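You operate a simulated robot arm through the tools that you are given. There is no shell and no other tool. Be economical: measure what you need, move in short steps, check, and stop when the job is done.

The job below is to be done with a simulated two-armed robot. You get a single attempt, and the scene is never put back.

TASK
Clear place 2 on to the tray, wipe off the coffee stain and carry the tray to the dresser.
Fine: tip the tea from the teal mug into the purple bowl first; the pad goes back. Set down upright: what you pick out. What is to be rubbed or washed off counts as gone when no trace of it is left.

Only the result counts: the job must be done as asked and must still hold three seconds after the hand-in. Knocking over, shifting, dropping, spilling or breaking anything else fails it.

THE ROBOT
Two 7-joint arms with two-finger parallel grippers on one trunk, on a base that drives. Base frame: it is fixed to the floor where the robot stands at the start and does not move with it; the origin is under the middle of the robot, x ahead of it, y to its left, z up; the surface under the hand at the start is at about z = 740. Readings come in mm, degrees, newtons and seconds.
The left shoulder is at the start at [70, 134, 1101], the right one opposite. With the tool pointing down near the work surface each hand reaches from about 100 to 640 mm from the robot's upright axis, wherever it stands, measured 20 degrees to its own side. Places, roughly: brown tray [500, -300, 700]; coffee stain [600, 100, 700]; top of the dresser [-900, 300, 900]. Payload 1.57 kg a hand.
The tool frame of a hand sits at the grasp point between the pads (the TCP): z along the fingers, y along the line on which they close. The tips reach 30 mm beyond it. The gripper opens to 80 mm. The fingers are 17 mm wide and 12 mm thick; the gripper's body (40 by 82 mm) begins 80 mm behind the TCP.
Orientation is that of the tool frame in the base frame, as [roll, pitch, yaw] about the fixed x, y, z axes, in that order (R = Rz(yaw) Ry(pitch) Rx(roll)). With the fingers straight down and closing along the base's y, the tool's x points along the base's -x, its y along +y and its z along -z.

THE INTERFACE
- The arms move only by the tool apply_moves. It takes "left_rows", "right_rows" or both (then of equal length, played together; a hand with none holds still); each is a list of rows, each a list of 7 numbers: the shift along the tool's x, y, z in units of 25 mm (1.0 is 25 mm), then the turn, a rotation vector about the tool's x, y, z in units of 5 degrees (1.0 is 5 degrees), then the finger opening in cm, from 0 to 8. In form: [[dx, dy, dz, wx, wy, wz, hand], ...]. A call has 1 to 12 rows; each row shifts and turns the commanded pose from where the row before left it, along the tool's axes as they then stand. A call with a number of a shift or a turn outside -1 to 1 is refused whole. Rows are played at 5 a second. More than 50 mm and 8.6 degrees between two rows, or a gripper value outside its range, and nothing of the call is played. Where a pose cannot be reached the arm comes as near as it can. A force on the tool above 40 N (or 10 N above the force at the start of the call, whichever is more), or a blocked arm, ends the call early, and 0.2 s more pass. The fingers move at their own pace (about 153 mm/s each) and stop on an object; they squeeze with about 33 N. The grip force told is the motor's: it shows also when the fingers shut on nothing. Time passes only in rows, and 0.2 s behind the last, so rows that do not move let the fingers close. The reply holds the time, the measured pose of the TCP, the force on the tool along the base axes, the opening and the grip force, in the units named above and with some noise, with the torque about the TCP (base axes, N m) and any sound that the robot's microphone picked up, and new pictures: "show" is both (left out), scene, wrist or none (wrist: the cameras of the hands that moved).
- Cameras (640 x 400 px; columns grow to the right, rows downward): "scene" is now at [87.8, 52.4, 1295.5]; the picture's right is [0.80, -0.59, -0.00], its down [-0.51, -0.70, -0.50] and it looks along [0.30, 0.40, -0.87] (base axes); focal length 214 px, centre (320, 200). "left" rides on the left gripper at [72, 7, -122] in its tool frame; the picture's right is [-0.09, 1.00, 0.00], its down [-0.84, -0.08, -0.54] and it looks along [-0.54, -0.05, 0.84] (tool axes); focal length 238 px, centre (320, 200). "right" rides on the right gripper at [72, -7, -122] in its tool frame; the picture's right is [0.09, 1.00, 0.00], its down [-0.84, 0.08, -0.54] and it looks along [-0.54, 0.05, 0.84] (tool axes); focal length 238 px, centre (320, 200). There is no depth. A picture from a camera that has moved, and an enlarged one, comes with that camera's place and axes in the base frame and with its lens.
- move_column(by): slides the trunk up (or, below 0, down) by that many mm; the arms and the scene camera ride with it, the base frame stays. It gives what a move gives, with no picture.
- steer(legs): drives the robot by 1 to 6 legs, each [ahead, left, turn to the left] in mm, mm and degrees, along the robot's own axes; the way and the turn of a leg run together, so that a leg with both is an arc; at most 1500 mm and 180 degrees a leg. The arms and the cameras ride along, it lands a little off, and it stops where it bumps. It gives what a move gives, and a new picture of the scene camera.
- head_to(pan, tilt): turns the head with the scene camera to pan (to the left, within 86 degrees either way) and tilt (down, from -29 to 69), counted from straight ahead of the robot. It gives what a move gives, and a new picture of the scene camera.
- enlarge(camera, box): a new picture of the part [left, top, right, bottom] of that camera's present view, enlarged. It takes no simulated time.
- job_done(): hands the job in; it is judged then, once.

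Work in short steps. Places have to be worked out from the pictures, the camera data and where the tool is seen: move nearer, look again, correct. Check each grasp and each placing, and mend what went wrong. You have 120 turns and 260 pictures in all, those below and enlarged ones among them. Open the grippers and draw the arms clear of the work before you hand the job in, unless the task says otherwise; then end with one line.

The tools are called after "Request:" as name(argument=value, ...) on one line, values as JSON. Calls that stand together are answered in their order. apply_moves: Moves the arms, as the interface text tells. Its arguments: {"type":"object","properties":{"left_rows":{"type":"array"},"right_rows":{"type":"array"},"show":{"type":"string","enum":["both","scene","wrist","none"]}},"required":[]} The other tools are called the same way: move_column (by) slides the trunk up or down; steer (legs) drives the base; head_to (pan, tilt) turns the head that bears the scene camera; enlarge (camera, box) takes an enlarged picture of a part of a camera's view; job_done () hands the job in.

At the start:

```text
time: 0.0
left_position: [490.0, 225.0, 1089.1]
left_tcp_rot: [180.0, 0.0, -180.0]
left_force: [0.3, -0.1, 0.5]
left_ft_torque: [0.01, 0.04, 0.0]
left_finger_gap: 79.8
left_grasp_force: 0.0
right_position: [430.9, -131.5, 1186.0]
right_tcp_rot: [179.9, 0.1, 179.8]
right_force: [0.2, 0.3, -0.3]
right_ft_torque: [0.0, -0.07, -0.02]
right_finger_gap: 80.4
right_grasp_force: 0.0
trunk travel left (down, up): [-675.0, 265.0]
robot x, y, heading: [1.1, -0.7, 0.0]
head pan, tilt: [53.5, 60.0]
```

scene: 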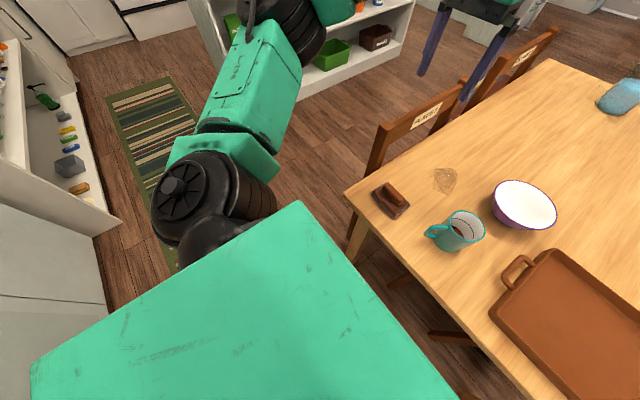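
right: 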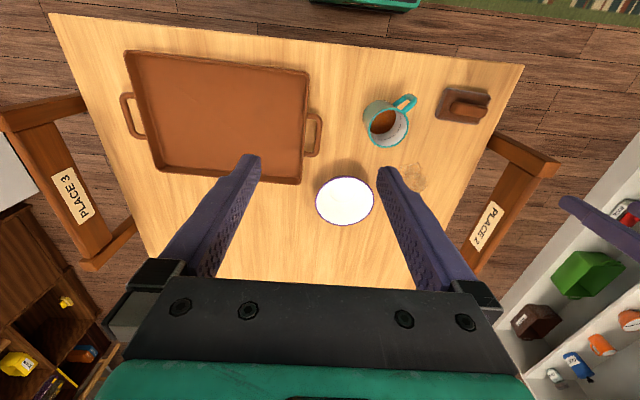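
left: 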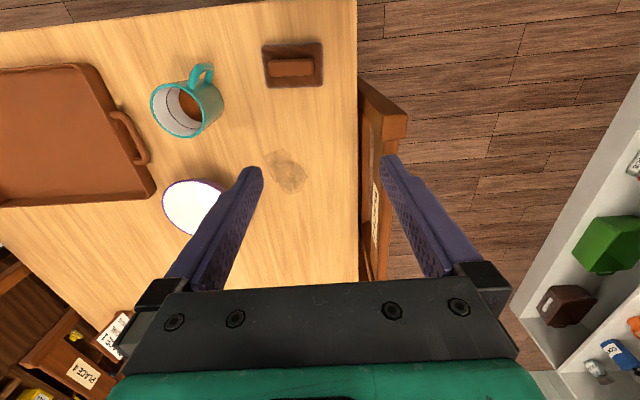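

I'll look at the whole table first, with the head turned ahead.

Request:
head_to(pan=0, tilt=45)

Request:
head_to(pan=0, tilt=15)

```text
time: 1.2
left_position: [489.4, 224.5, 1087.6]
left_tcp_rot: [-180.0, 0.0, -179.9]
left_force: [-0.2, 0.0, 0.5]
left_ft_torque: [-0.01, 0.0, 0.02]
left_finger_gap: 80.1
left_grasp_force: 0.1
right_position: [430.0, -131.1, 1186.2]
right_tcp_rot: [-180.0, -0.1, 179.9]
right_force: [-0.5, 0.0, -0.8]
right_ft_torque: [0.01, 0.02, 0.01]
right_finger_gap: 80.1
right_grasp_force: 0.0
trunk travel left (down, up): [-675.0, 265.0]
robot x, y, heading: [-1.6, -1.7, 0.2]
head pan, tilt: [0.0, 45.0]
camera scene: at [129.4, -1.2, 1314.9], right [0.0, -1.0, 0.0], down [-0.71, 0.0, -0.71], along [0.71, 0.0, -0.71], focal length 214 px, centre (320, 200)
```

scene: 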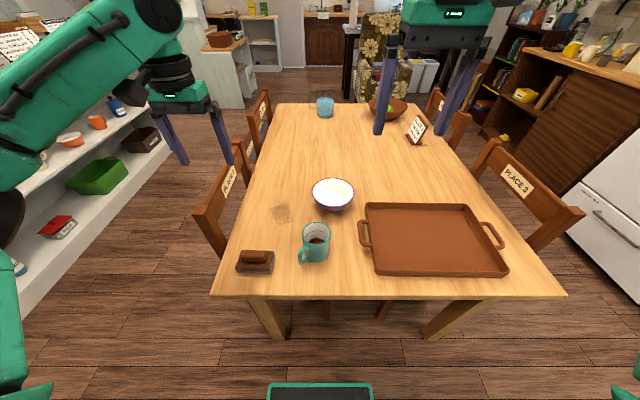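

```text
time: 2.2
left_position: [490.7, 226.2, 1087.9]
left_tcp_rot: [180.0, 0.0, -179.9]
left_force: [-0.1, -0.5, 0.1]
left_ft_torque: [0.0, -0.01, 0.02]
left_finger_gap: 80.1
left_grasp_force: 0.1
right_position: [429.7, -130.7, 1186.2]
right_tcp_rot: [180.0, 0.0, 179.9]
right_force: [0.5, -0.4, 0.2]
right_ft_torque: [-0.01, 0.0, -0.03]
right_finger_gap: 80.1
right_grasp_force: 0.0
trunk travel left (down, up): [-675.0, 265.0]
robot x, y, heading: [-0.1, -0.4, 0.1]
head pan, tilt: [0.0, 15.0]
camera scene: at [141.5, -1.3, 1361.7], right [0.0, -1.0, 0.0], down [-0.26, 0.0, -0.97], along [0.97, 0.0, -0.26], focal length 214 px, centre (320, 200)
```

scene: 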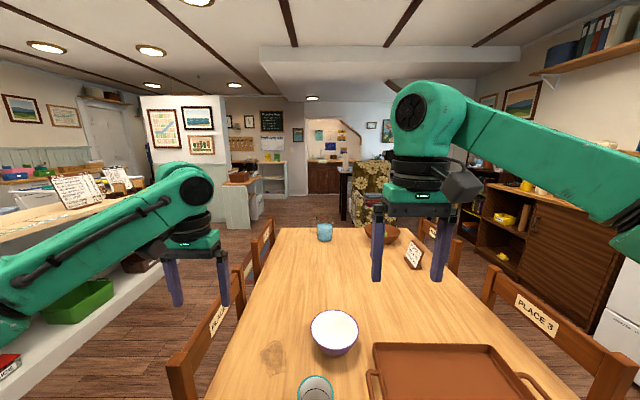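

I'll zoom in on the table card, the signs and the chair labels.

Request:
enlarge(camera="scene", box=[360, 210, 460, 290])

Request:
enlarge(camera="scene", box=[40, 150, 150, 220])

Request:
enlarge(camera="scene", box=[160, 210, 360, 340])

```text
5.00 times, centred on (410, 250) of scene
camera zoom: at [141.5, -1.3, 1361.7], right [0.0, -1.0, 0.0], down [-0.26, 0.0, -0.97], along [0.97, 0.0, -0.26], focal length 1072 px, centre (-130, -50)
```

zoom: 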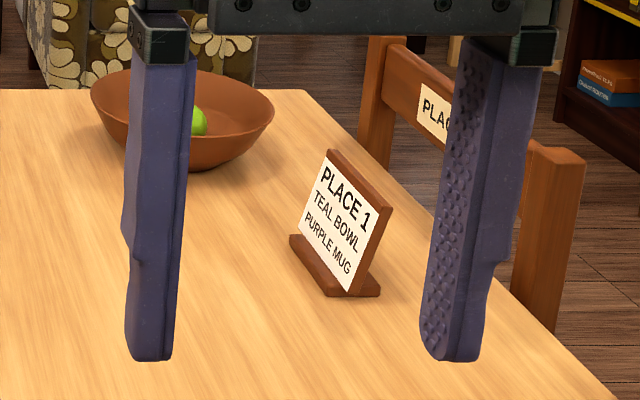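

```text
5.71 times, centred on (95, 185) of scene
camera zoom: at [141.5, -1.3, 1361.7], right [0.0, -1.0, 0.0], down [-0.26, 0.0, -0.97], along [0.97, 0.0, -0.26], focal length 1226 px, centre (1606, 286)
```

zoom: 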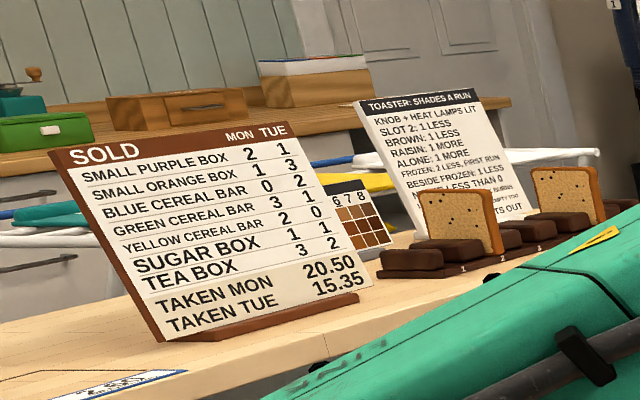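

```text
3.08 times, centred on (260, 275) of scene
camera zoom: at [141.5, -1.3, 1361.7], right [0.0, -1.0, 0.0], down [-0.26, 0.0, -0.97], along [0.97, 0.0, -0.26], focal length 660 px, centre (505, -31)
```

zoom: 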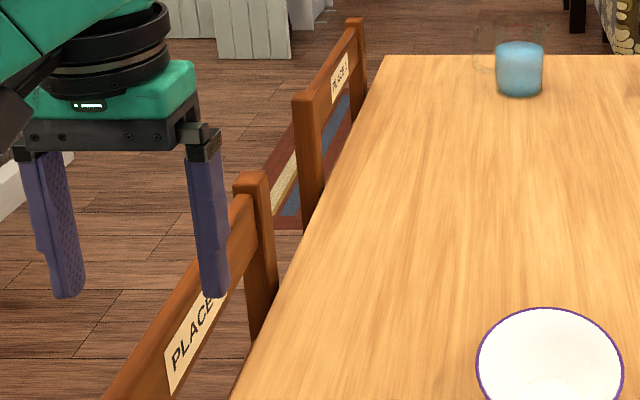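

I'll tilt the head down and look at the objects enlarged.

Request:
head_to(pan=10, tilt=52)

Request:
enlarge(camera="scene", box=[240, 140, 400, 240])

Request:
enlarge(camera="left", box=[120, 30, 360, 240])

```text
time: 3.2
left_position: [489.2, 226.1, 1088.4]
left_tcp_rot: [180.0, 0.1, -179.8]
left_force: [-0.3, 0.4, -0.7]
left_ft_torque: [-0.01, -0.02, -0.01]
left_finger_gap: 80.0
left_grasp_force: 0.1
right_position: [429.5, -131.4, 1186.0]
right_tcp_rot: [-180.0, 0.0, 179.9]
right_force: [0.3, 0.1, 0.3]
right_ft_torque: [0.03, -0.01, -0.03]
right_finger_gap: 80.0
right_grasp_force: 0.1
trunk travel left (down, up): [-675.0, 265.0]
robot x, y, heading: [2.7, -1.1, -0.1]
head pan, tilt: [10.0, 52.0]
camera scene: at [122.2, 11.7, 1305.4], right [0.17, -0.98, 0.0], down [-0.78, -0.14, -0.62], along [0.61, 0.11, -0.79], focal length 214 px, centre (320, 200)
```

scene: 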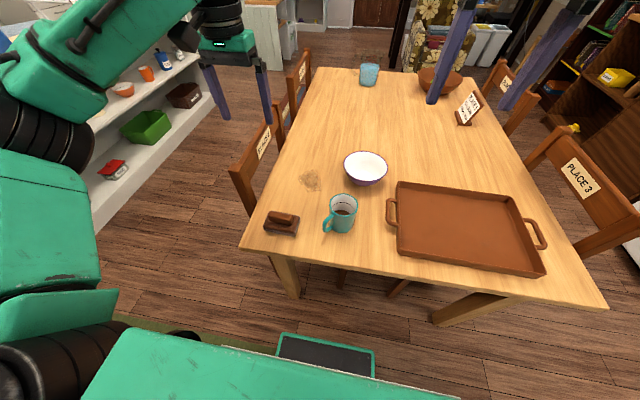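

```text
4.00 times, centred on (320, 190) of scene
camera zoom: at [122.2, 11.7, 1305.4], right [0.17, -0.98, 0.0], down [-0.78, -0.14, -0.62], along [0.61, 0.11, -0.79], focal length 858 px, centre (320, 240)
```

zoom: 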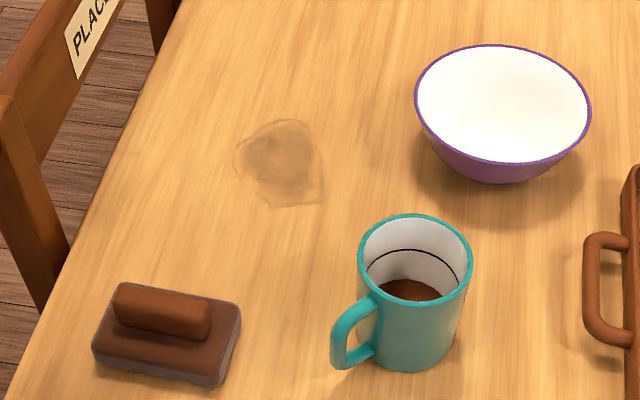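

```text
1.90 times, centred on (240, 135) of left
camera zoom: at [418.7, 231.4, 1210.2], right [0.09, 1.0, 0.0], down [0.84, -0.08, 0.54], along [0.54, -0.05, -0.84], focal length 454 px, centre (472, 324)
```

zoom: 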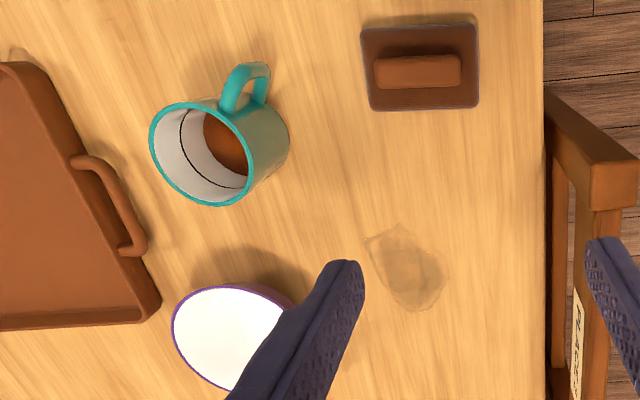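

I want to see the base front against the table, to know whether I can drive closer.

Request:
head_to(pan=0, tilt=69)

```text
time: 4.0
left_position: [489.4, 225.4, 1088.5]
left_tcp_rot: [179.9, 0.0, -179.9]
left_force: [0.9, -0.5, 0.4]
left_ft_torque: [-0.01, -0.03, -0.02]
left_finger_gap: 79.9
left_grasp_force: 0.1
right_position: [430.6, -132.3, 1185.6]
right_tcp_rot: [-180.0, 0.1, -180.0]
right_force: [0.2, -0.5, -0.3]
right_ft_torque: [0.02, -0.01, -0.01]
right_finger_gap: 80.2
right_grasp_force: 0.1
trunk travel left (down, up): [-675.0, 265.0]
robot x, y, heading: [2.2, 1.4, 0.2]
head pan, tilt: [0.0, 68.8]
camera scene: at [104.1, -1.2, 1286.1], right [0.0, -1.0, 0.0], down [-0.93, 0.0, -0.36], along [0.36, 0.0, -0.93], focal length 214 px, centre (320, 200)
```

scene: 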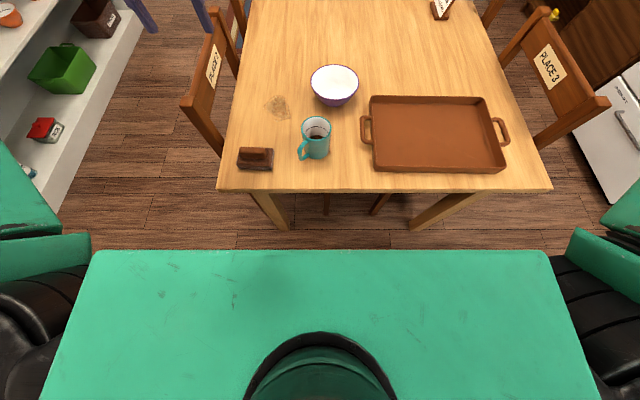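

The floor strip in front is clear and the base front lies well short of the table edge (x≈348), so I drive 100 mm ahead.

Request:
steer(legs=[[100, 0, 0]])

Request:
head_to(pan=5, tilt=58)

Request:
enlarge(camera="scene", box=[220, 120, 380, 220])

```text
time: 5.1
left_position: [588.1, 225.5, 1088.9]
left_tcp_rot: [179.9, 0.0, -179.9]
left_force: [0.0, 0.0, -0.2]
left_ft_torque: [0.0, -0.01, 0.01]
left_finger_gap: 80.2
left_grasp_force: 0.0
right_position: [529.5, -131.7, 1187.0]
right_tcp_rot: [180.0, 0.1, 180.0]
right_force: [-0.3, 0.8, 0.7]
right_ft_torque: [0.0, 0.02, 0.01]
right_finger_gap: 80.0
right_grasp_force: 0.0
trunk travel left (down, up): [-675.0, 265.0]
robot x, y, heading: [96.7, -0.9, -0.1]
head pan, tilt: [0.0, 68.8]
camera scene: at [202.8, -1.3, 1286.2], right [0.0, -1.0, 0.0], down [-0.93, 0.0, -0.36], along [0.36, 0.0, -0.93], focal length 214 px, centre (320, 200)
```

scene: 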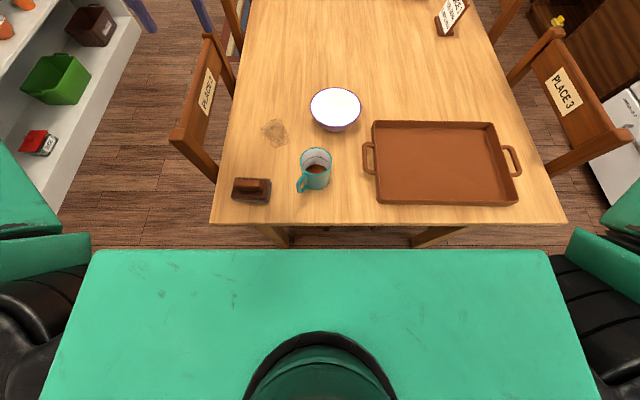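

```text
time: 5.9
left_position: [590.3, 226.3, 1088.0]
left_tcp_rot: [-180.0, -0.1, -179.9]
left_force: [0.1, 0.0, 0.1]
left_ft_torque: [0.02, 0.01, 0.0]
left_finger_gap: 80.0
left_grasp_force: 0.0
right_position: [531.1, -130.7, 1185.9]
right_tcp_rot: [-179.9, 0.0, 180.0]
right_force: [0.6, 0.9, -0.5]
right_ft_torque: [-0.01, 0.0, 0.01]
right_finger_gap: 79.8
right_grasp_force: 0.0
trunk travel left (down, up): [-675.0, 265.0]
robot x, y, heading: [99.7, -0.5, -0.1]
head pan, tilt: [5.0, 58.0]
camera scene: at [217.7, 4.7, 1297.7], right [0.09, -1.0, 0.0], down [-0.85, -0.07, -0.53], along [0.53, 0.05, -0.85], focal length 214 px, centre (320, 200)
```

scene: 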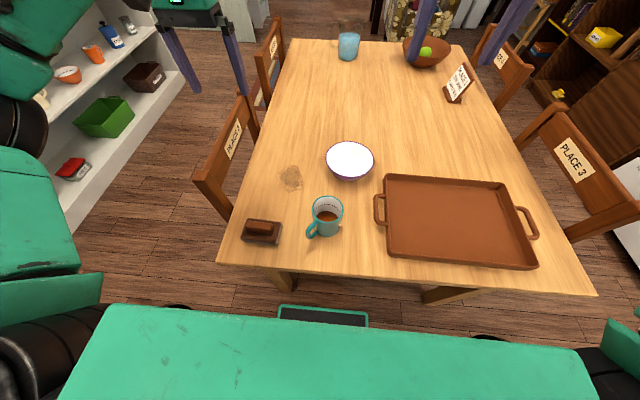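

```text
4.00 times, centred on (300, 170) of scene
camera zoom: at [217.7, 4.7, 1297.7], right [0.09, -1.0, 0.0], down [-0.85, -0.07, -0.53], along [0.53, 0.05, -0.85], focal length 858 px, centre (400, 320)
```

zoom: 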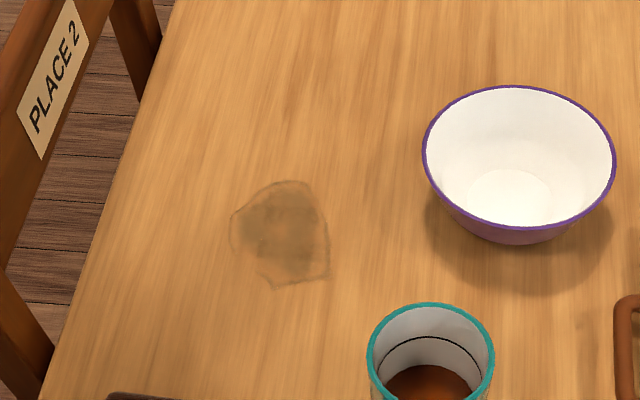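

Plan: the right hand pinches the mug's rim on the robot-facing side, with the tool yawed to 90° so that pouring tips it toward −y. I turn the wrist and lower first.

Request:
apply_moves(right_rows=[[0, 0, 0.5, 0, 0, 1, 4], [0, 0, 0.5, 0, 0, 1, 4], [0, 0, 0.5, 0, 0, 1, 4], [0, 0, 0.5, 0, 0, 1, 4], [0, 0, 0.5, 0, 0, 1, 4], [0, 0, 0.5, 0, 0, 1, 4], [0, 0, 0.5, 0, 0, 1, 4], [0, 0, 0.5, 0, 0, 1, 4], [0, 0, 0.5, 0, 0, 1, 4], [0, 0, 0.5, 0, 0, 1, 4], [0, 0, 0.5, 0, 0, 1, 4], [0, 0, 0.5, 0, 0, 1, 4]], show="none")

Request:
apply_moves(right_rows=[[0, 0, 0, 0, 0, 1, 4], [0, 0, 0, 0, 0, 1, 4], [0, 0, 0, 0, 0, 1, 4], [0, 0, 0, 0, 0, 1, 4], [0, 0, 0, 0, 0, 1, 4], [0, 0, 0, 0, 0, 1, 4], [0.8, -0.7, 0, 0, 0, 0, 4], [0.8, -0.8, 0, 0, 0, 0, 4], [0.8, -0.8, 0, 0, 0, 0, 4], [0.8, -0.8, 0, 0, 0, 0, 4]], show="both")

```text
time: 8.5
left_position: [589.9, 224.9, 1088.2]
left_tcp_rot: [180.0, 0.0, -179.9]
left_force: [0.1, 0.0, 0.5]
left_ft_torque: [0.0, 0.04, 0.01]
left_finger_gap: 80.1
left_grasp_force: 0.1
right_position: [531.2, -132.9, 1035.8]
right_tcp_rot: [179.8, 0.0, 119.8]
right_force: [-0.3, -0.8, -0.4]
right_ft_torque: [0.01, -0.04, 0.02]
right_finger_gap: 40.2
right_grasp_force: 0.0
trunk travel left (down, up): [-675.0, 265.0]
robot x, y, heading: [99.5, 1.6, -0.2]
head pan, tilt: [5.0, 58.0]
```

```text
time: 10.7
left_position: [589.7, 225.7, 1087.6]
left_tcp_rot: [-179.9, 0.0, -179.9]
left_force: [0.3, -0.2, -0.7]
left_ft_torque: [0.03, 0.05, 0.01]
left_finger_gap: 80.1
left_grasp_force: 0.0
right_position: [452.5, -49.9, 1036.1]
right_tcp_rot: [180.0, 0.0, 89.9]
right_force: [0.9, 0.5, 0.5]
right_ft_torque: [-0.07, 0.02, 0.0]
right_finger_gap: 40.3
right_grasp_force: 0.1
trunk travel left (down, up): [-675.0, 265.0]
robot x, y, heading: [99.7, -0.5, -0.2]
head pan, tilt: [5.0, 58.0]
camera scene: at [216.4, 6.0, 1297.9], right [0.09, -1.0, 0.0], down [-0.84, -0.07, -0.53], along [0.53, 0.05, -0.85], focal length 214 px, centre (320, 200)
camera right: at [444.4, 22.5, 1156.6], right [1.0, 0.09, 0.0], down [0.08, -0.84, 0.54], along [0.05, -0.54, -0.84], focal length 238 px, centre (320, 200)
```

scene: 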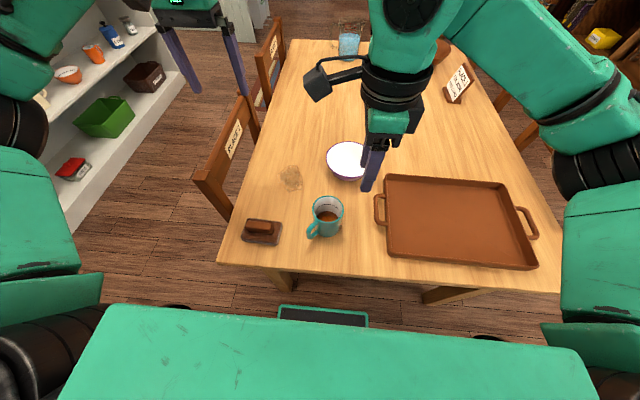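
right: 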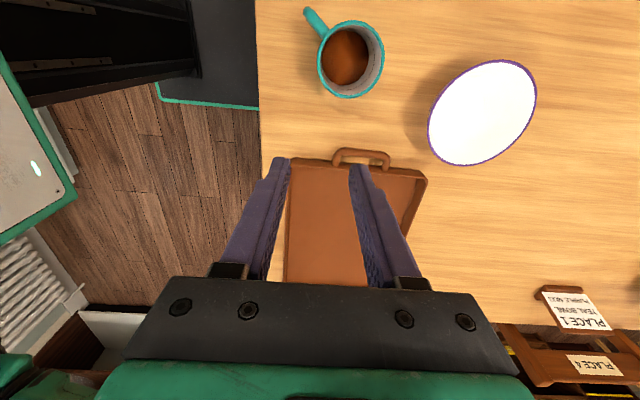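

Mug centre judged at about (479, 12), rim z≈845. I move above the near-side rim at x≈443 and look again.

Request:
apply_moves(right_rows=[[0.8, -0.12, 0.5, 0, 0, 0, 4], [0.8, -0.13, 0.5, 0, 0, 0, 4], [0.88, -0.13, 0.5, 0, 0, 0, 4], [0, 0, 0.8, 0, 0, 0, 4], [0, 0, 0.7, 0, 0, 0, 4]], show="both")

Request:
enlarge(camera="scene", box=[270, 150, 390, 250])

```text
time: 11.9
left_position: [590.1, 226.3, 1088.8]
left_tcp_rot: [179.9, 0.0, -179.9]
left_force: [-0.1, 0.0, 0.3]
left_ft_torque: [-0.04, -0.02, 0.01]
left_finger_gap: 80.1
left_grasp_force: 0.1
right_position: [444.4, 10.9, 960.9]
right_tcp_rot: [179.9, -0.1, 89.9]
right_force: [0.7, -0.4, -0.2]
right_ft_torque: [0.03, 0.01, 0.0]
right_finger_gap: 40.1
right_grasp_force: 0.0
trunk travel left (down, up): [-675.0, 265.0]
robot x, y, heading: [100.7, -5.6, 0.0]
head pan, tilt: [5.0, 58.0]
camera scene: at [217.0, 4.5, 1297.8], right [0.09, -1.0, 0.0], down [-0.84, -0.07, -0.53], along [0.53, 0.05, -0.85], focal length 214 px, centre (320, 200)
camera right: at [437.3, 83.5, 1082.2], right [1.0, 0.09, 0.0], down [0.08, -0.84, 0.54], along [0.05, -0.54, -0.84], focal length 238 px, centre (320, 200)
```

scene: 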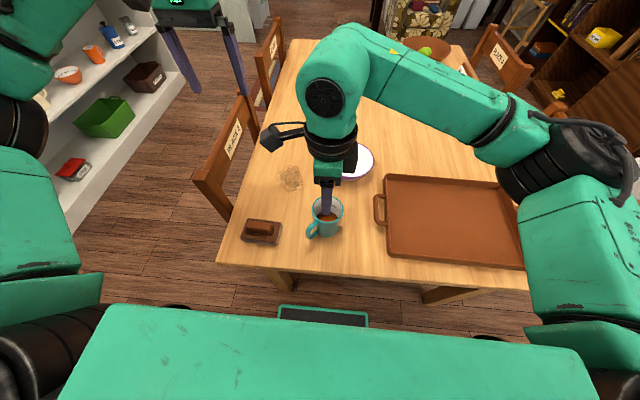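
right: 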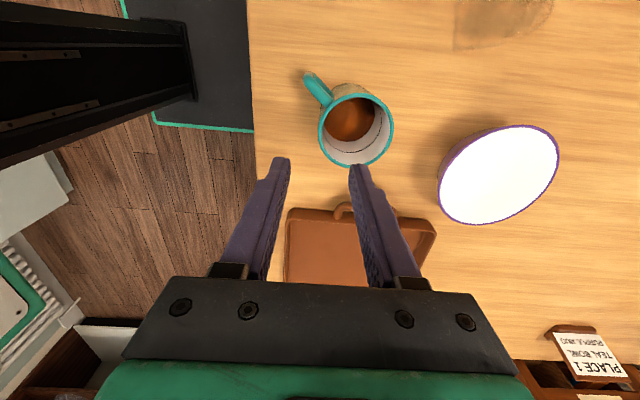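

```text
4.00 times, centred on (330, 200) of scene
camera zoom: at [217.0, 4.5, 1297.8], right [0.09, -1.0, 0.0], down [-0.84, -0.07, -0.53], along [0.53, 0.05, -0.85], focal length 858 px, centre (280, 200)
```

zoom: 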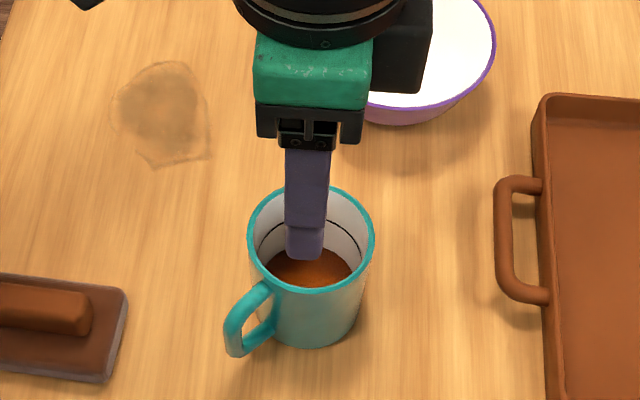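

The wall lies midway between the fingers. I lower so the tips are about 23 mm below the rim.

Request:
apply_moves(right_rows=[[0.08, 0, 0.9, 0, 0, 0, 4], [0, 0, 0.9, 0, 0, 0, 4], [0, 0, 0.9, 0, 0, 0, 4], [0, 0, 0.9, 0, 0, 0, 4], [0, 0, 0.75, 0, 0, 0, 4]], show="wrist")

Request:
enlarge(camera="scene", box=[270, 150, 390, 250])

```text
time: 13.1
left_position: [590.6, 225.7, 1087.8]
left_tcp_rot: [180.0, 0.0, -180.0]
left_force: [0.3, -0.2, 0.5]
left_ft_torque: [0.01, 0.01, -0.02]
left_finger_gap: 80.1
left_grasp_force: 0.1
right_position: [444.0, 14.5, 852.6]
right_tcp_rot: [179.9, -0.1, 89.9]
right_force: [-0.1, -0.2, -0.6]
right_ft_torque: [0.01, 0.0, 0.02]
right_finger_gap: 39.9
right_grasp_force: 0.1
trunk travel left (down, up): [-675.0, 265.0]
robot x, y, heading: [99.7, -0.1, 0.2]
head pan, tilt: [5.0, 58.0]
camera right: at [435.9, 85.4, 972.6], right [1.0, 0.09, 0.0], down [0.08, -0.84, 0.54], along [0.05, -0.54, -0.84], focal length 238 px, centre (320, 200)
```

right: 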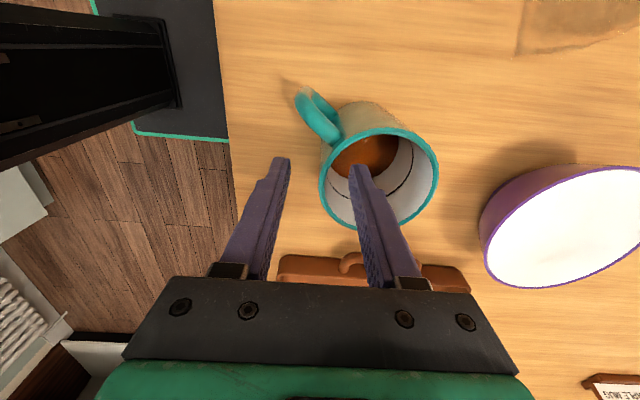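

```text
4.00 times, centred on (330, 200) of scene
camera zoom: at [216.9, 4.7, 1297.9], right [0.09, -1.0, 0.0], down [-0.84, -0.07, -0.53], along [0.53, 0.05, -0.85], focal length 858 px, centre (280, 200)
```

zoom: 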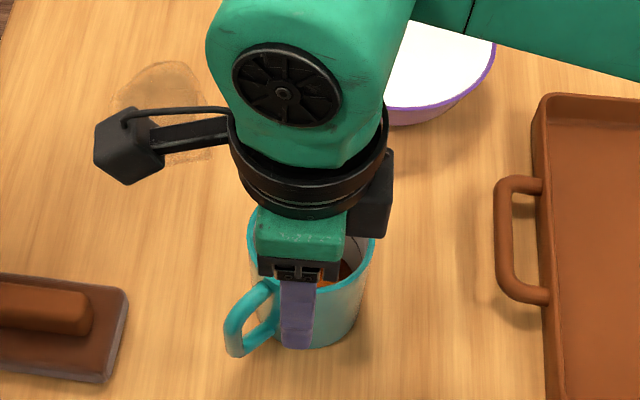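

Rim centre now reads (479, 18), z≈841. A small shift and 6 mm lower, then close.

Request:
apply_moves(right_rows=[[0.15, 0, 0.25, 0, 0, 0, 4], [0, 0, 0, 0, 0, 0, 2], [0, 0, 0, 0, 0, 0, 0], [0, 0, 0, 0, 0, 0, 0], [0, 0, 0, 0, 0, 0, 0]], show="wrist")

```text
time: 14.3
left_position: [589.2, 225.9, 1088.5]
left_tcp_rot: [180.0, 0.0, -179.9]
left_force: [0.6, 0.2, 0.1]
left_ft_torque: [-0.02, 0.02, 0.0]
left_finger_gap: 80.0
left_grasp_force: 0.1
right_position: [443.5, 17.8, 846.4]
right_tcp_rot: [179.9, -0.1, 89.9]
right_force: [2.9, 3.0, 4.3]
right_ft_torque: [0.46, -0.56, 0.1]
right_finger_gap: 7.4
right_grasp_force: 27.0
trunk travel left (down, up): [-675.0, 265.0]
robot x, y, heading: [100.2, -2.9, 0.3]
head pan, tilt: [5.0, 58.0]
camera right: at [435.5, 88.9, 967.0], right [1.0, 0.09, 0.0], down [0.08, -0.84, 0.54], along [0.05, -0.54, -0.84], focal length 238 px, centre (320, 200)
```

right: 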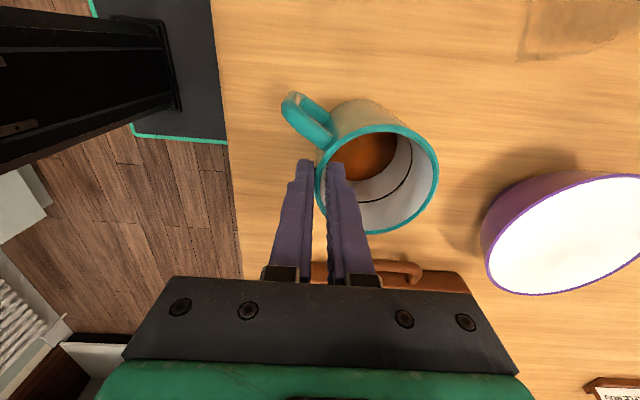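

Gripped (gap 7.4 mm). I lift slowly and check.

Request:
apply_moves(right_rows=[[0, 0, -0.3, 0, 0, 0, 0], [0, 0, -0.5, 0, 0, 0, 0], [0, 0, -0.6, 0, 0, 0, 0], [0, 0, -0.6, 0, 0, 0, 0], [0, 0, -0.6, 0, 0, 0, 0], [0, 0, -0.4, 0, 0, 0, 0]], show="both")

```text
time: 15.7
left_position: [590.1, 226.5, 1087.8]
left_tcp_rot: [-180.0, 0.0, -179.9]
left_force: [0.2, 0.3, 0.0]
left_ft_torque: [-0.01, -0.05, -0.01]
left_finger_gap: 80.1
left_grasp_force: 0.1
right_position: [443.3, 16.5, 920.6]
right_tcp_rot: [179.9, 0.0, 89.9]
right_force: [0.1, 0.7, -3.3]
right_ft_torque: [-0.01, 0.09, 0.02]
right_finger_gap: 7.5
right_grasp_force: 27.2
trunk travel left (down, up): [-675.0, 265.0]
robot x, y, heading: [102.6, 1.1, -0.0]
head pan, tilt: [5.0, 58.0]
camera scene: at [217.3, 4.7, 1297.8], right [0.09, -1.0, 0.0], down [-0.85, -0.07, -0.53], along [0.53, 0.05, -0.85], focal length 214 px, centre (320, 200)
camera right: at [436.2, 89.0, 1041.5], right [1.0, 0.09, 0.0], down [0.08, -0.84, 0.54], along [0.05, -0.54, -0.84], focal length 238 px, centre (320, 200)
```

scene: 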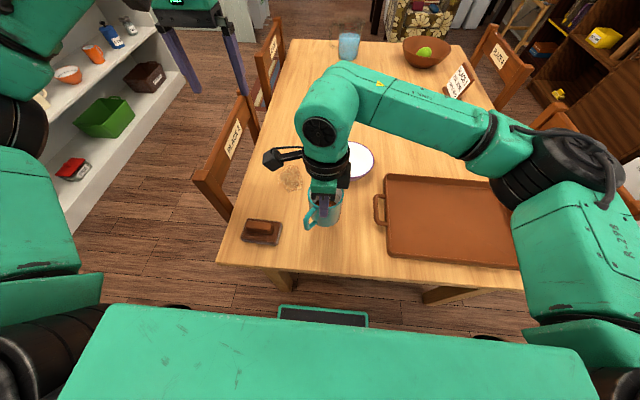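
right: 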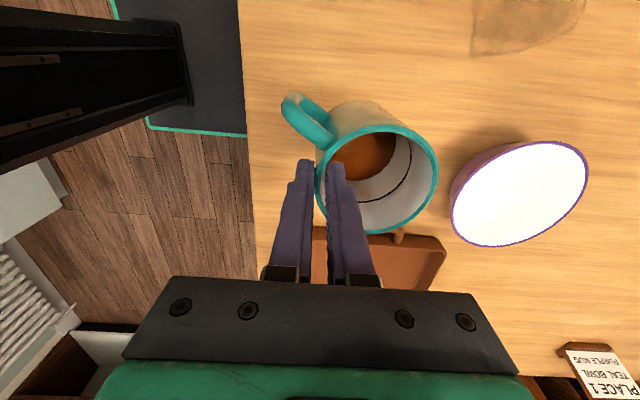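

The mug is held level at about 0.33 kg. I carry it smoothly to beside/above the bowl (TCP target ≈ (641, −36, 945)).

Request:
apply_moves(right_rows=[[0, 0.3, -0.4, 0, 0, 0, 0], [0, 0.5, -0.4, 0, 0, 0, 0], [-0.1, 0.75, -0.2, 0, 0, 0, 0], [-0.2, 0.8, 0, 0, 0, 0, 0], [-0.3, 0.8, 0, 0, 0, 0, 0], [-0.3, 0.8, 0, 0, 0, 0, 0], [-0.3, 0.8, 0, 0, 0, 0, 0], [-0.3, 0.8, 0, 0, 0, 0, 0], [-0.3, 0.8, 0, 0, 0, 0, 0], [-0.2, 0.8, 0, 0, 0, 0, 0], [-0.1, 0.5, 0, 0, 0, 0, 0], [0, 0.27, 0, 0, 0, 0, 0]], show="both")

Request:
enlarge(camera="scene", box=[280, 120, 400, 220])

```text
time: 18.3
left_position: [590.6, 226.6, 1087.8]
left_tcp_rot: [-180.0, -0.1, -179.9]
left_force: [-0.7, 0.1, -0.4]
left_ft_torque: [-0.04, -0.01, 0.0]
left_finger_gap: 80.0
left_grasp_force: 0.1
right_position: [641.3, -34.9, 945.7]
right_tcp_rot: [-179.9, 0.0, 90.0]
right_force: [-0.4, 1.6, -3.2]
right_ft_torque: [-0.02, 0.09, 0.01]
right_finger_gap: 7.2
right_grasp_force: 26.1
trunk travel left (down, up): [-675.0, 265.0]
robot x, y, heading: [102.4, 2.1, -0.2]
head pan, tilt: [5.0, 58.0]
camera scene: at [217.6, 4.9, 1297.7], right [0.09, -1.0, 0.0], down [-0.85, -0.07, -0.53], along [0.53, 0.05, -0.85], focal length 214 px, centre (320, 200)
camera right: at [634.0, 37.3, 1066.3], right [1.0, 0.09, 0.0], down [0.08, -0.84, 0.54], along [0.05, -0.54, -0.84], focal length 238 px, centre (320, 200)
```

scene: 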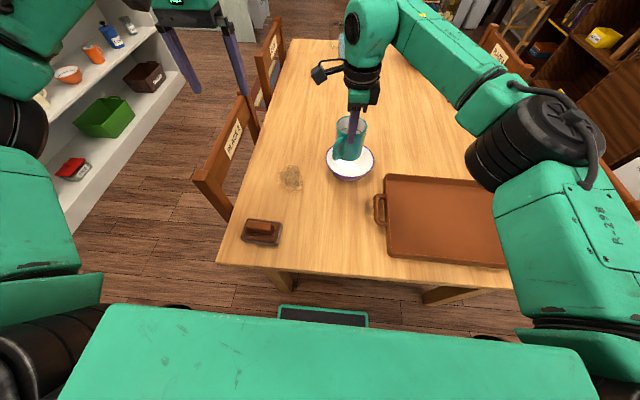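
right: 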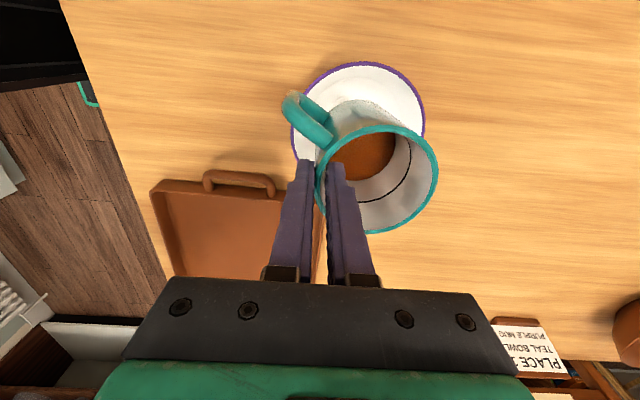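

```text
4.00 times, centred on (340, 170) of scene
camera zoom: at [217.6, 4.9, 1297.7], right [0.09, -1.0, 0.0], down [-0.85, -0.07, -0.53], along [0.53, 0.05, -0.85], focal length 858 px, centre (240, 320)
```

zoom: 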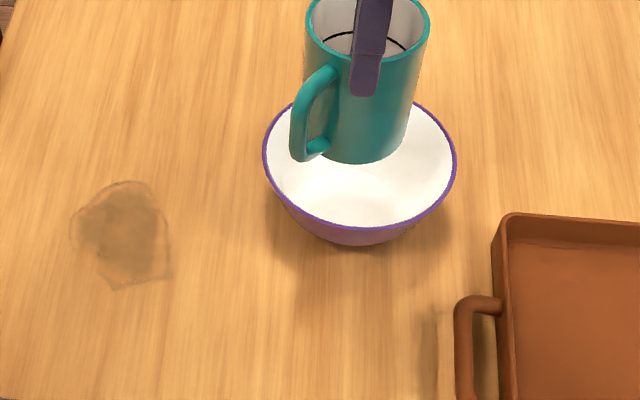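

The mug sits centred over the bowl. I tilt 45° while lowering 30 mm.

Request:
apply_moves(right_rows=[[0, 0, 0, 0, 0.5, 0, 0], [0, 0, 0, 0, 1, 0, 0], [0, 0, 0, 0, 1, 0, 0], [0, 0, 0, 0, 1, 0, 0], [0, 0, 0, 0, 1, 0, 0], [0, 0, 0, 0, 1, 0, 0], [0, 0, 0, 0, 1, 0, 0], [0, 0, 0, 0, 1, 0, 0], [0, 0, 0, 0, 1, 0, 0], [0, 0, 0, 0, 0.5, 0, 0]], show="both")

Request:
enlarge(camera="scene", box=[280, 120, 400, 220])

```text
time: 20.5
left_position: [591.2, 225.0, 1087.0]
left_tcp_rot: [180.0, -0.1, -179.9]
left_force: [-0.7, 0.7, 0.5]
left_ft_torque: [-0.01, 0.02, 0.0]
left_finger_gap: 80.0
left_grasp_force: 0.1
right_position: [643.0, -37.0, 947.7]
right_tcp_rot: [-180.0, -45.1, 90.0]
right_force: [-0.2, 0.1, -3.2]
right_ft_torque: [-0.15, 0.12, 0.0]
right_finger_gap: 6.9
right_grasp_force: 26.9
trunk travel left (down, up): [-675.0, 265.0]
robot x, y, heading: [100.0, -0.1, 0.2]
head pan, tilt: [5.0, 58.0]
camera scene: at [217.6, 4.6, 1297.8], right [0.09, -1.0, 0.0], down [-0.85, -0.07, -0.53], along [0.53, 0.05, -0.85], focal length 214 px, centre (320, 200)
camera right: at [635.0, -72.0, 1082.2], right [1.0, 0.06, 0.07], down [0.08, -0.97, -0.21], along [0.05, 0.21, -0.98], focal length 238 px, centre (320, 200)
```

scene: 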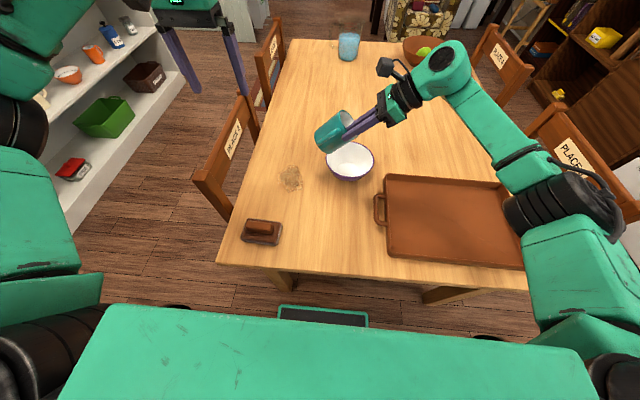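
right: 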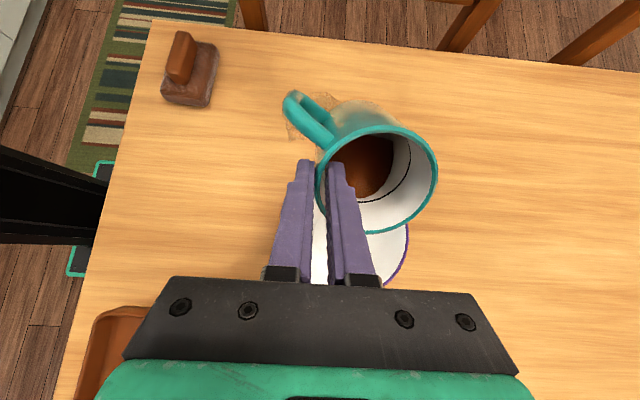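

```text
4.00 times, centred on (340, 170) of scene
camera zoom: at [217.6, 4.6, 1297.8], right [0.09, -1.0, 0.0], down [-0.85, -0.07, -0.53], along [0.53, 0.05, -0.85], focal length 858 px, centre (240, 320)
```

zoom: 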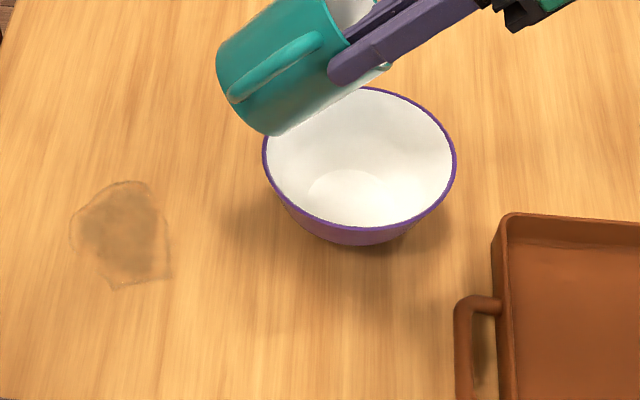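

Clean so far. I tilt on to 60° while lowering ~30 mm.

Request:
apply_moves(right_rows=[[0, 0, 0, 0, 1, 0, 0], [0, 0, 0, 0, 1, 0, 0], [-0.3, 0, 0.2, 0, 0.5, 0, 0], [-0.3, 0, 0.2, 0, 0.5, 0, 0], [-0.3, 0, 0.2, 0, 0, 0, 0], [0, 0, 0, 0, 0, 0, 0]], show="both")

Request:
enlarge(camera="scene", box=[280, 120, 400, 220])

```text
time: 21.9
left_position: [591.4, 226.2, 1087.9]
left_tcp_rot: [180.0, -0.1, -179.9]
left_force: [0.2, -0.3, -0.9]
left_ft_torque: [0.02, 0.01, 0.02]
left_finger_gap: 80.0
left_grasp_force: 0.1
right_position: [641.2, -35.7, 919.4]
right_tcp_rot: [179.9, -60.0, 90.0]
right_force: [0.8, 0.6, -3.2]
right_ft_torque: [-0.17, 0.07, 0.02]
right_finger_gap: 6.8
right_grasp_force: 26.3
trunk travel left (down, up): [-675.0, 265.0]
robot x, y, heading: [94.7, -1.5, -0.2]
head pan, tilt: [5.0, 58.0]
camera scene: at [217.5, 4.7, 1297.8], right [0.09, -1.0, 0.0], down [-0.85, -0.07, -0.53], along [0.53, 0.05, -0.85], focal length 214 px, centre (320, 200)
camera right: at [634.3, -105.3, 1041.9], right [1.0, 0.05, 0.08], down [0.08, -0.89, -0.45], along [0.05, 0.46, -0.89], focal length 238 px, centre (320, 200)
```

scene: 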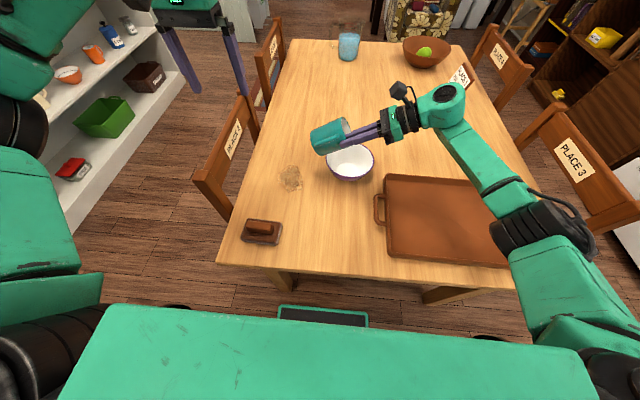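
right: 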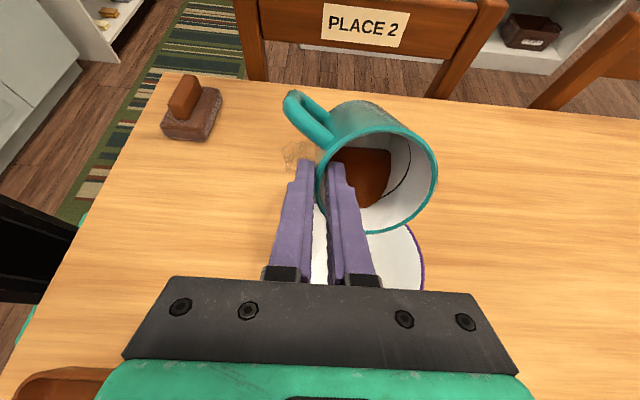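

```text
4.00 times, centred on (340, 170) of scene
camera zoom: at [217.5, 4.7, 1297.8], right [0.09, -1.0, 0.0], down [-0.85, -0.07, -0.53], along [0.53, 0.05, -0.85], focal length 858 px, centre (240, 320)
```

zoom: 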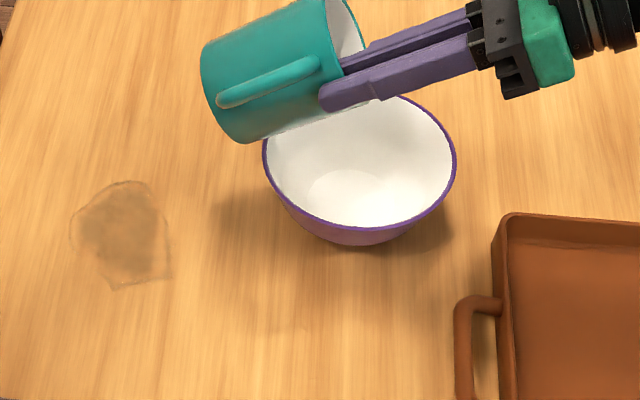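

Tea is still in the mug; I continue slowly to 80°.

Request:
apply_moves(right_rows=[[-0.2, 0, 0.1, 0, 0.5, 0, 0], [-0.2, 0, 0.1, 0, 0.5, 0, 0], [0, 0, 0, 0, 0.5, 0, 0], [0, 0, 0, 0, 0.5, 0, 0], [0, 0, 0, 0, 0.5, 0, 0], [0, 0, 0, 0, 0.5, 0, 0], [0, 0, 0, 0, 0.5, 0, 0], [0, 0, 0, 0, 0.5, 0, 0], [0, 0, 0, 0, 0, 0, 0], [0, 0, 0, 0, 0, 0, 0]], show="wrist")

Request:
enlarge(camera="scene", box=[280, 120, 400, 220])

```text
time: 24.1
left_position: [590.4, 224.8, 1087.8]
left_tcp_rot: [-180.0, 0.0, -179.9]
left_force: [0.3, 0.4, 0.7]
left_ft_torque: [0.01, -0.01, -0.02]
left_finger_gap: 80.2
left_grasp_force: 0.0
right_position: [642.1, -34.5, 907.4]
right_tcp_rot: [-180.0, -80.1, 90.0]
right_force: [-0.9, 0.0, -2.5]
right_ft_torque: [-0.19, 0.08, 0.02]
right_finger_gap: 7.1
right_grasp_force: 26.2
trunk travel left (down, up): [-675.0, 265.0]
robot x, y, heading: [99.0, 0.0, 0.0]
head pan, tilt: [5.0, 58.0]
camera right: at [634.7, -143.3, 998.3], right [1.0, 0.01, 0.09], down [0.08, -0.68, -0.73], along [0.05, 0.73, -0.68], focal length 238 px, centre (320, 200)
```

right: 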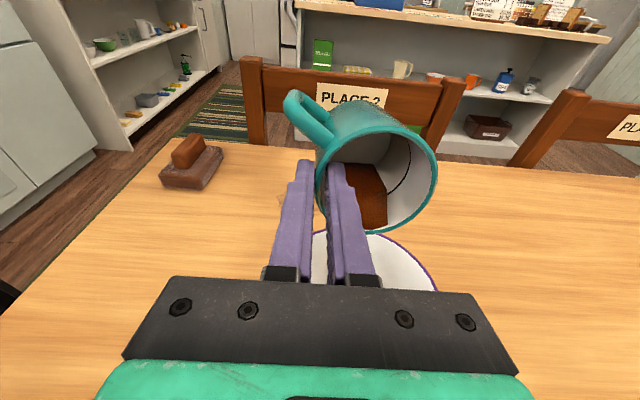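

```text
4.00 times, centred on (340, 170) of scene
camera zoom: at [217.5, 4.8, 1297.8], right [0.09, -1.0, 0.0], down [-0.85, -0.07, -0.53], along [0.53, 0.05, -0.85], focal length 858 px, centre (240, 320)
```

zoom: 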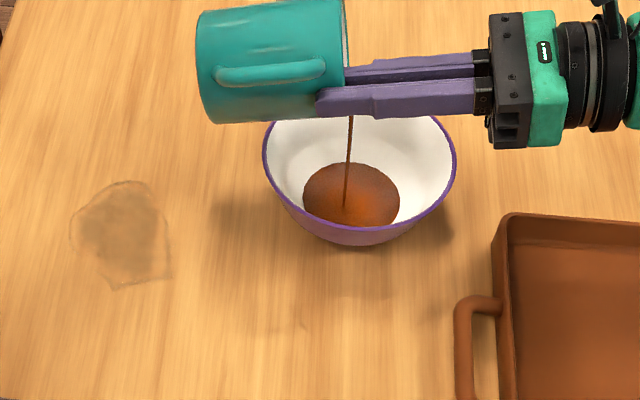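

Pouring into the middle of the bowl. I tilt on to 110° and wait.

Request:
apply_moves(right_rows=[[0, 0, 0, 0, 0.5, 0, 0], [0, 0, 0, 0, 0.5, 0, 0], [0, 0, 0, 0, 0.5, 0, 0], [0, 0, 0, 0, 0.5, 0, 0], [0, 0, 0, 0, 0.5, 0, 0], [0, 0, 0, 0, 0.5, 0, 0], [0, 0, 0, 0, 0.7, 0, 0], [0, 0, 0, 0, 0.8, 0, 0], [0, 0, 0, 0, 0.8, 0, 0], [0, 0, 0, 0, 0.7, 0, 0], [0, 0, 0, 0, 0, 0, 0], [0, 0, 0, 0, 0, 0, 0]], show="wrist")

Request:
apply_moves(right_rows=[[0, 0, 0, 0, 0, 0, 0], [0, 0, 0, 0, 0, 0, 0], [0, 0, 0, 0, 0, 0, 0], [0, 0, 0, 0, 0, 0, 0], [0, 0, 0, 0, 0, 0, 0], [0, 0, 0, 0, 0, 0, 0]], show="wrist")

Request:
enlarge(camera="scene", box=[280, 120, 400, 220])

```text
time: 26.7
left_position: [590.5, 225.3, 1087.8]
left_tcp_rot: [180.0, -0.1, -179.9]
left_force: [-0.4, 0.0, -1.0]
left_ft_torque: [0.0, 0.02, 0.01]
left_finger_gap: 79.7
left_grasp_force: 0.0
right_position: [638.5, -31.8, 908.7]
right_tcp_rot: [-0.7, -71.6, -88.5]
right_force: [-0.4, -0.7, -2.0]
right_ft_torque: [-0.17, 0.1, 0.0]
right_finger_gap: 7.0
right_grasp_force: 26.2
right hand out of reach, approached as far as the arm can: row 10
trunk travel left (down, up): [-675.0, 265.0]
robot x, y, heading: [99.7, 1.1, -0.1]
head pan, tilt: [5.0, 58.0]
camera right: at [633.7, -169.4, 936.6], right [1.0, -0.01, 0.08], down [0.08, -0.25, -0.97], along [0.04, 0.97, -0.25], focal length 238 px, centre (320, 200)
```

right: 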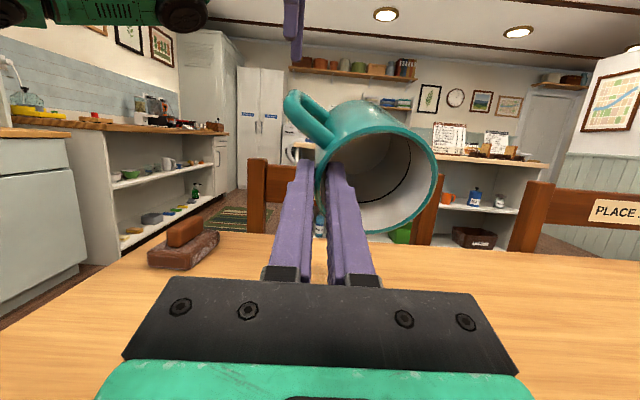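

```text
time: 28.1
left_position: [590.8, 225.6, 1087.8]
left_tcp_rot: [180.0, -0.1, -179.9]
left_force: [-1.0, 0.1, -0.1]
left_ft_torque: [-0.01, 0.01, -0.02]
left_finger_gap: 79.9
left_grasp_force: 0.1
right_position: [639.0, -32.0, 909.0]
right_tcp_rot: [-0.6, -71.6, -88.6]
right_force: [0.1, -0.2, -3.6]
right_ft_torque: [-0.15, 0.07, 0.05]
right_finger_gap: 7.2
right_grasp_force: 26.7
trunk travel left (down, up): [-675.0, 265.0]
robot x, y, heading: [98.8, 0.7, 0.0]
head pan, tilt: [5.0, 58.0]
camera right: at [633.6, -169.5, 936.5], right [1.0, -0.02, 0.08], down [0.08, -0.25, -0.97], along [0.04, 0.97, -0.25], focal length 238 px, centre (320, 200)
```

right: 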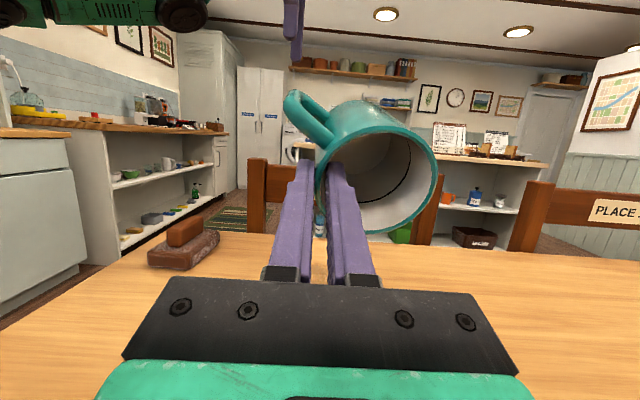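

```text
4.00 times, centred on (340, 170) of scene
camera zoom: at [217.4, 4.8, 1297.8], right [0.09, -1.0, 0.0], down [-0.85, -0.07, -0.53], along [0.53, 0.05, -0.85], focal length 858 px, centre (240, 320)
```

zoom: 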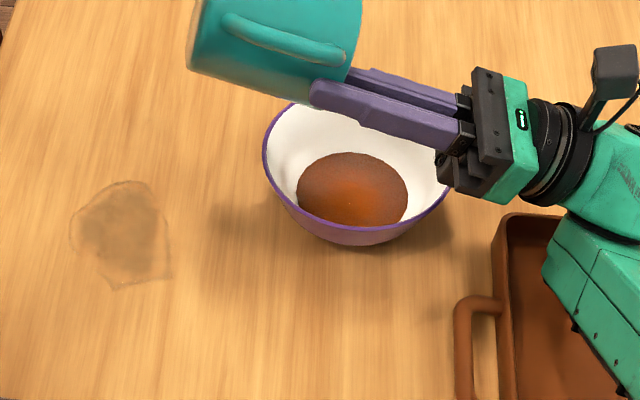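

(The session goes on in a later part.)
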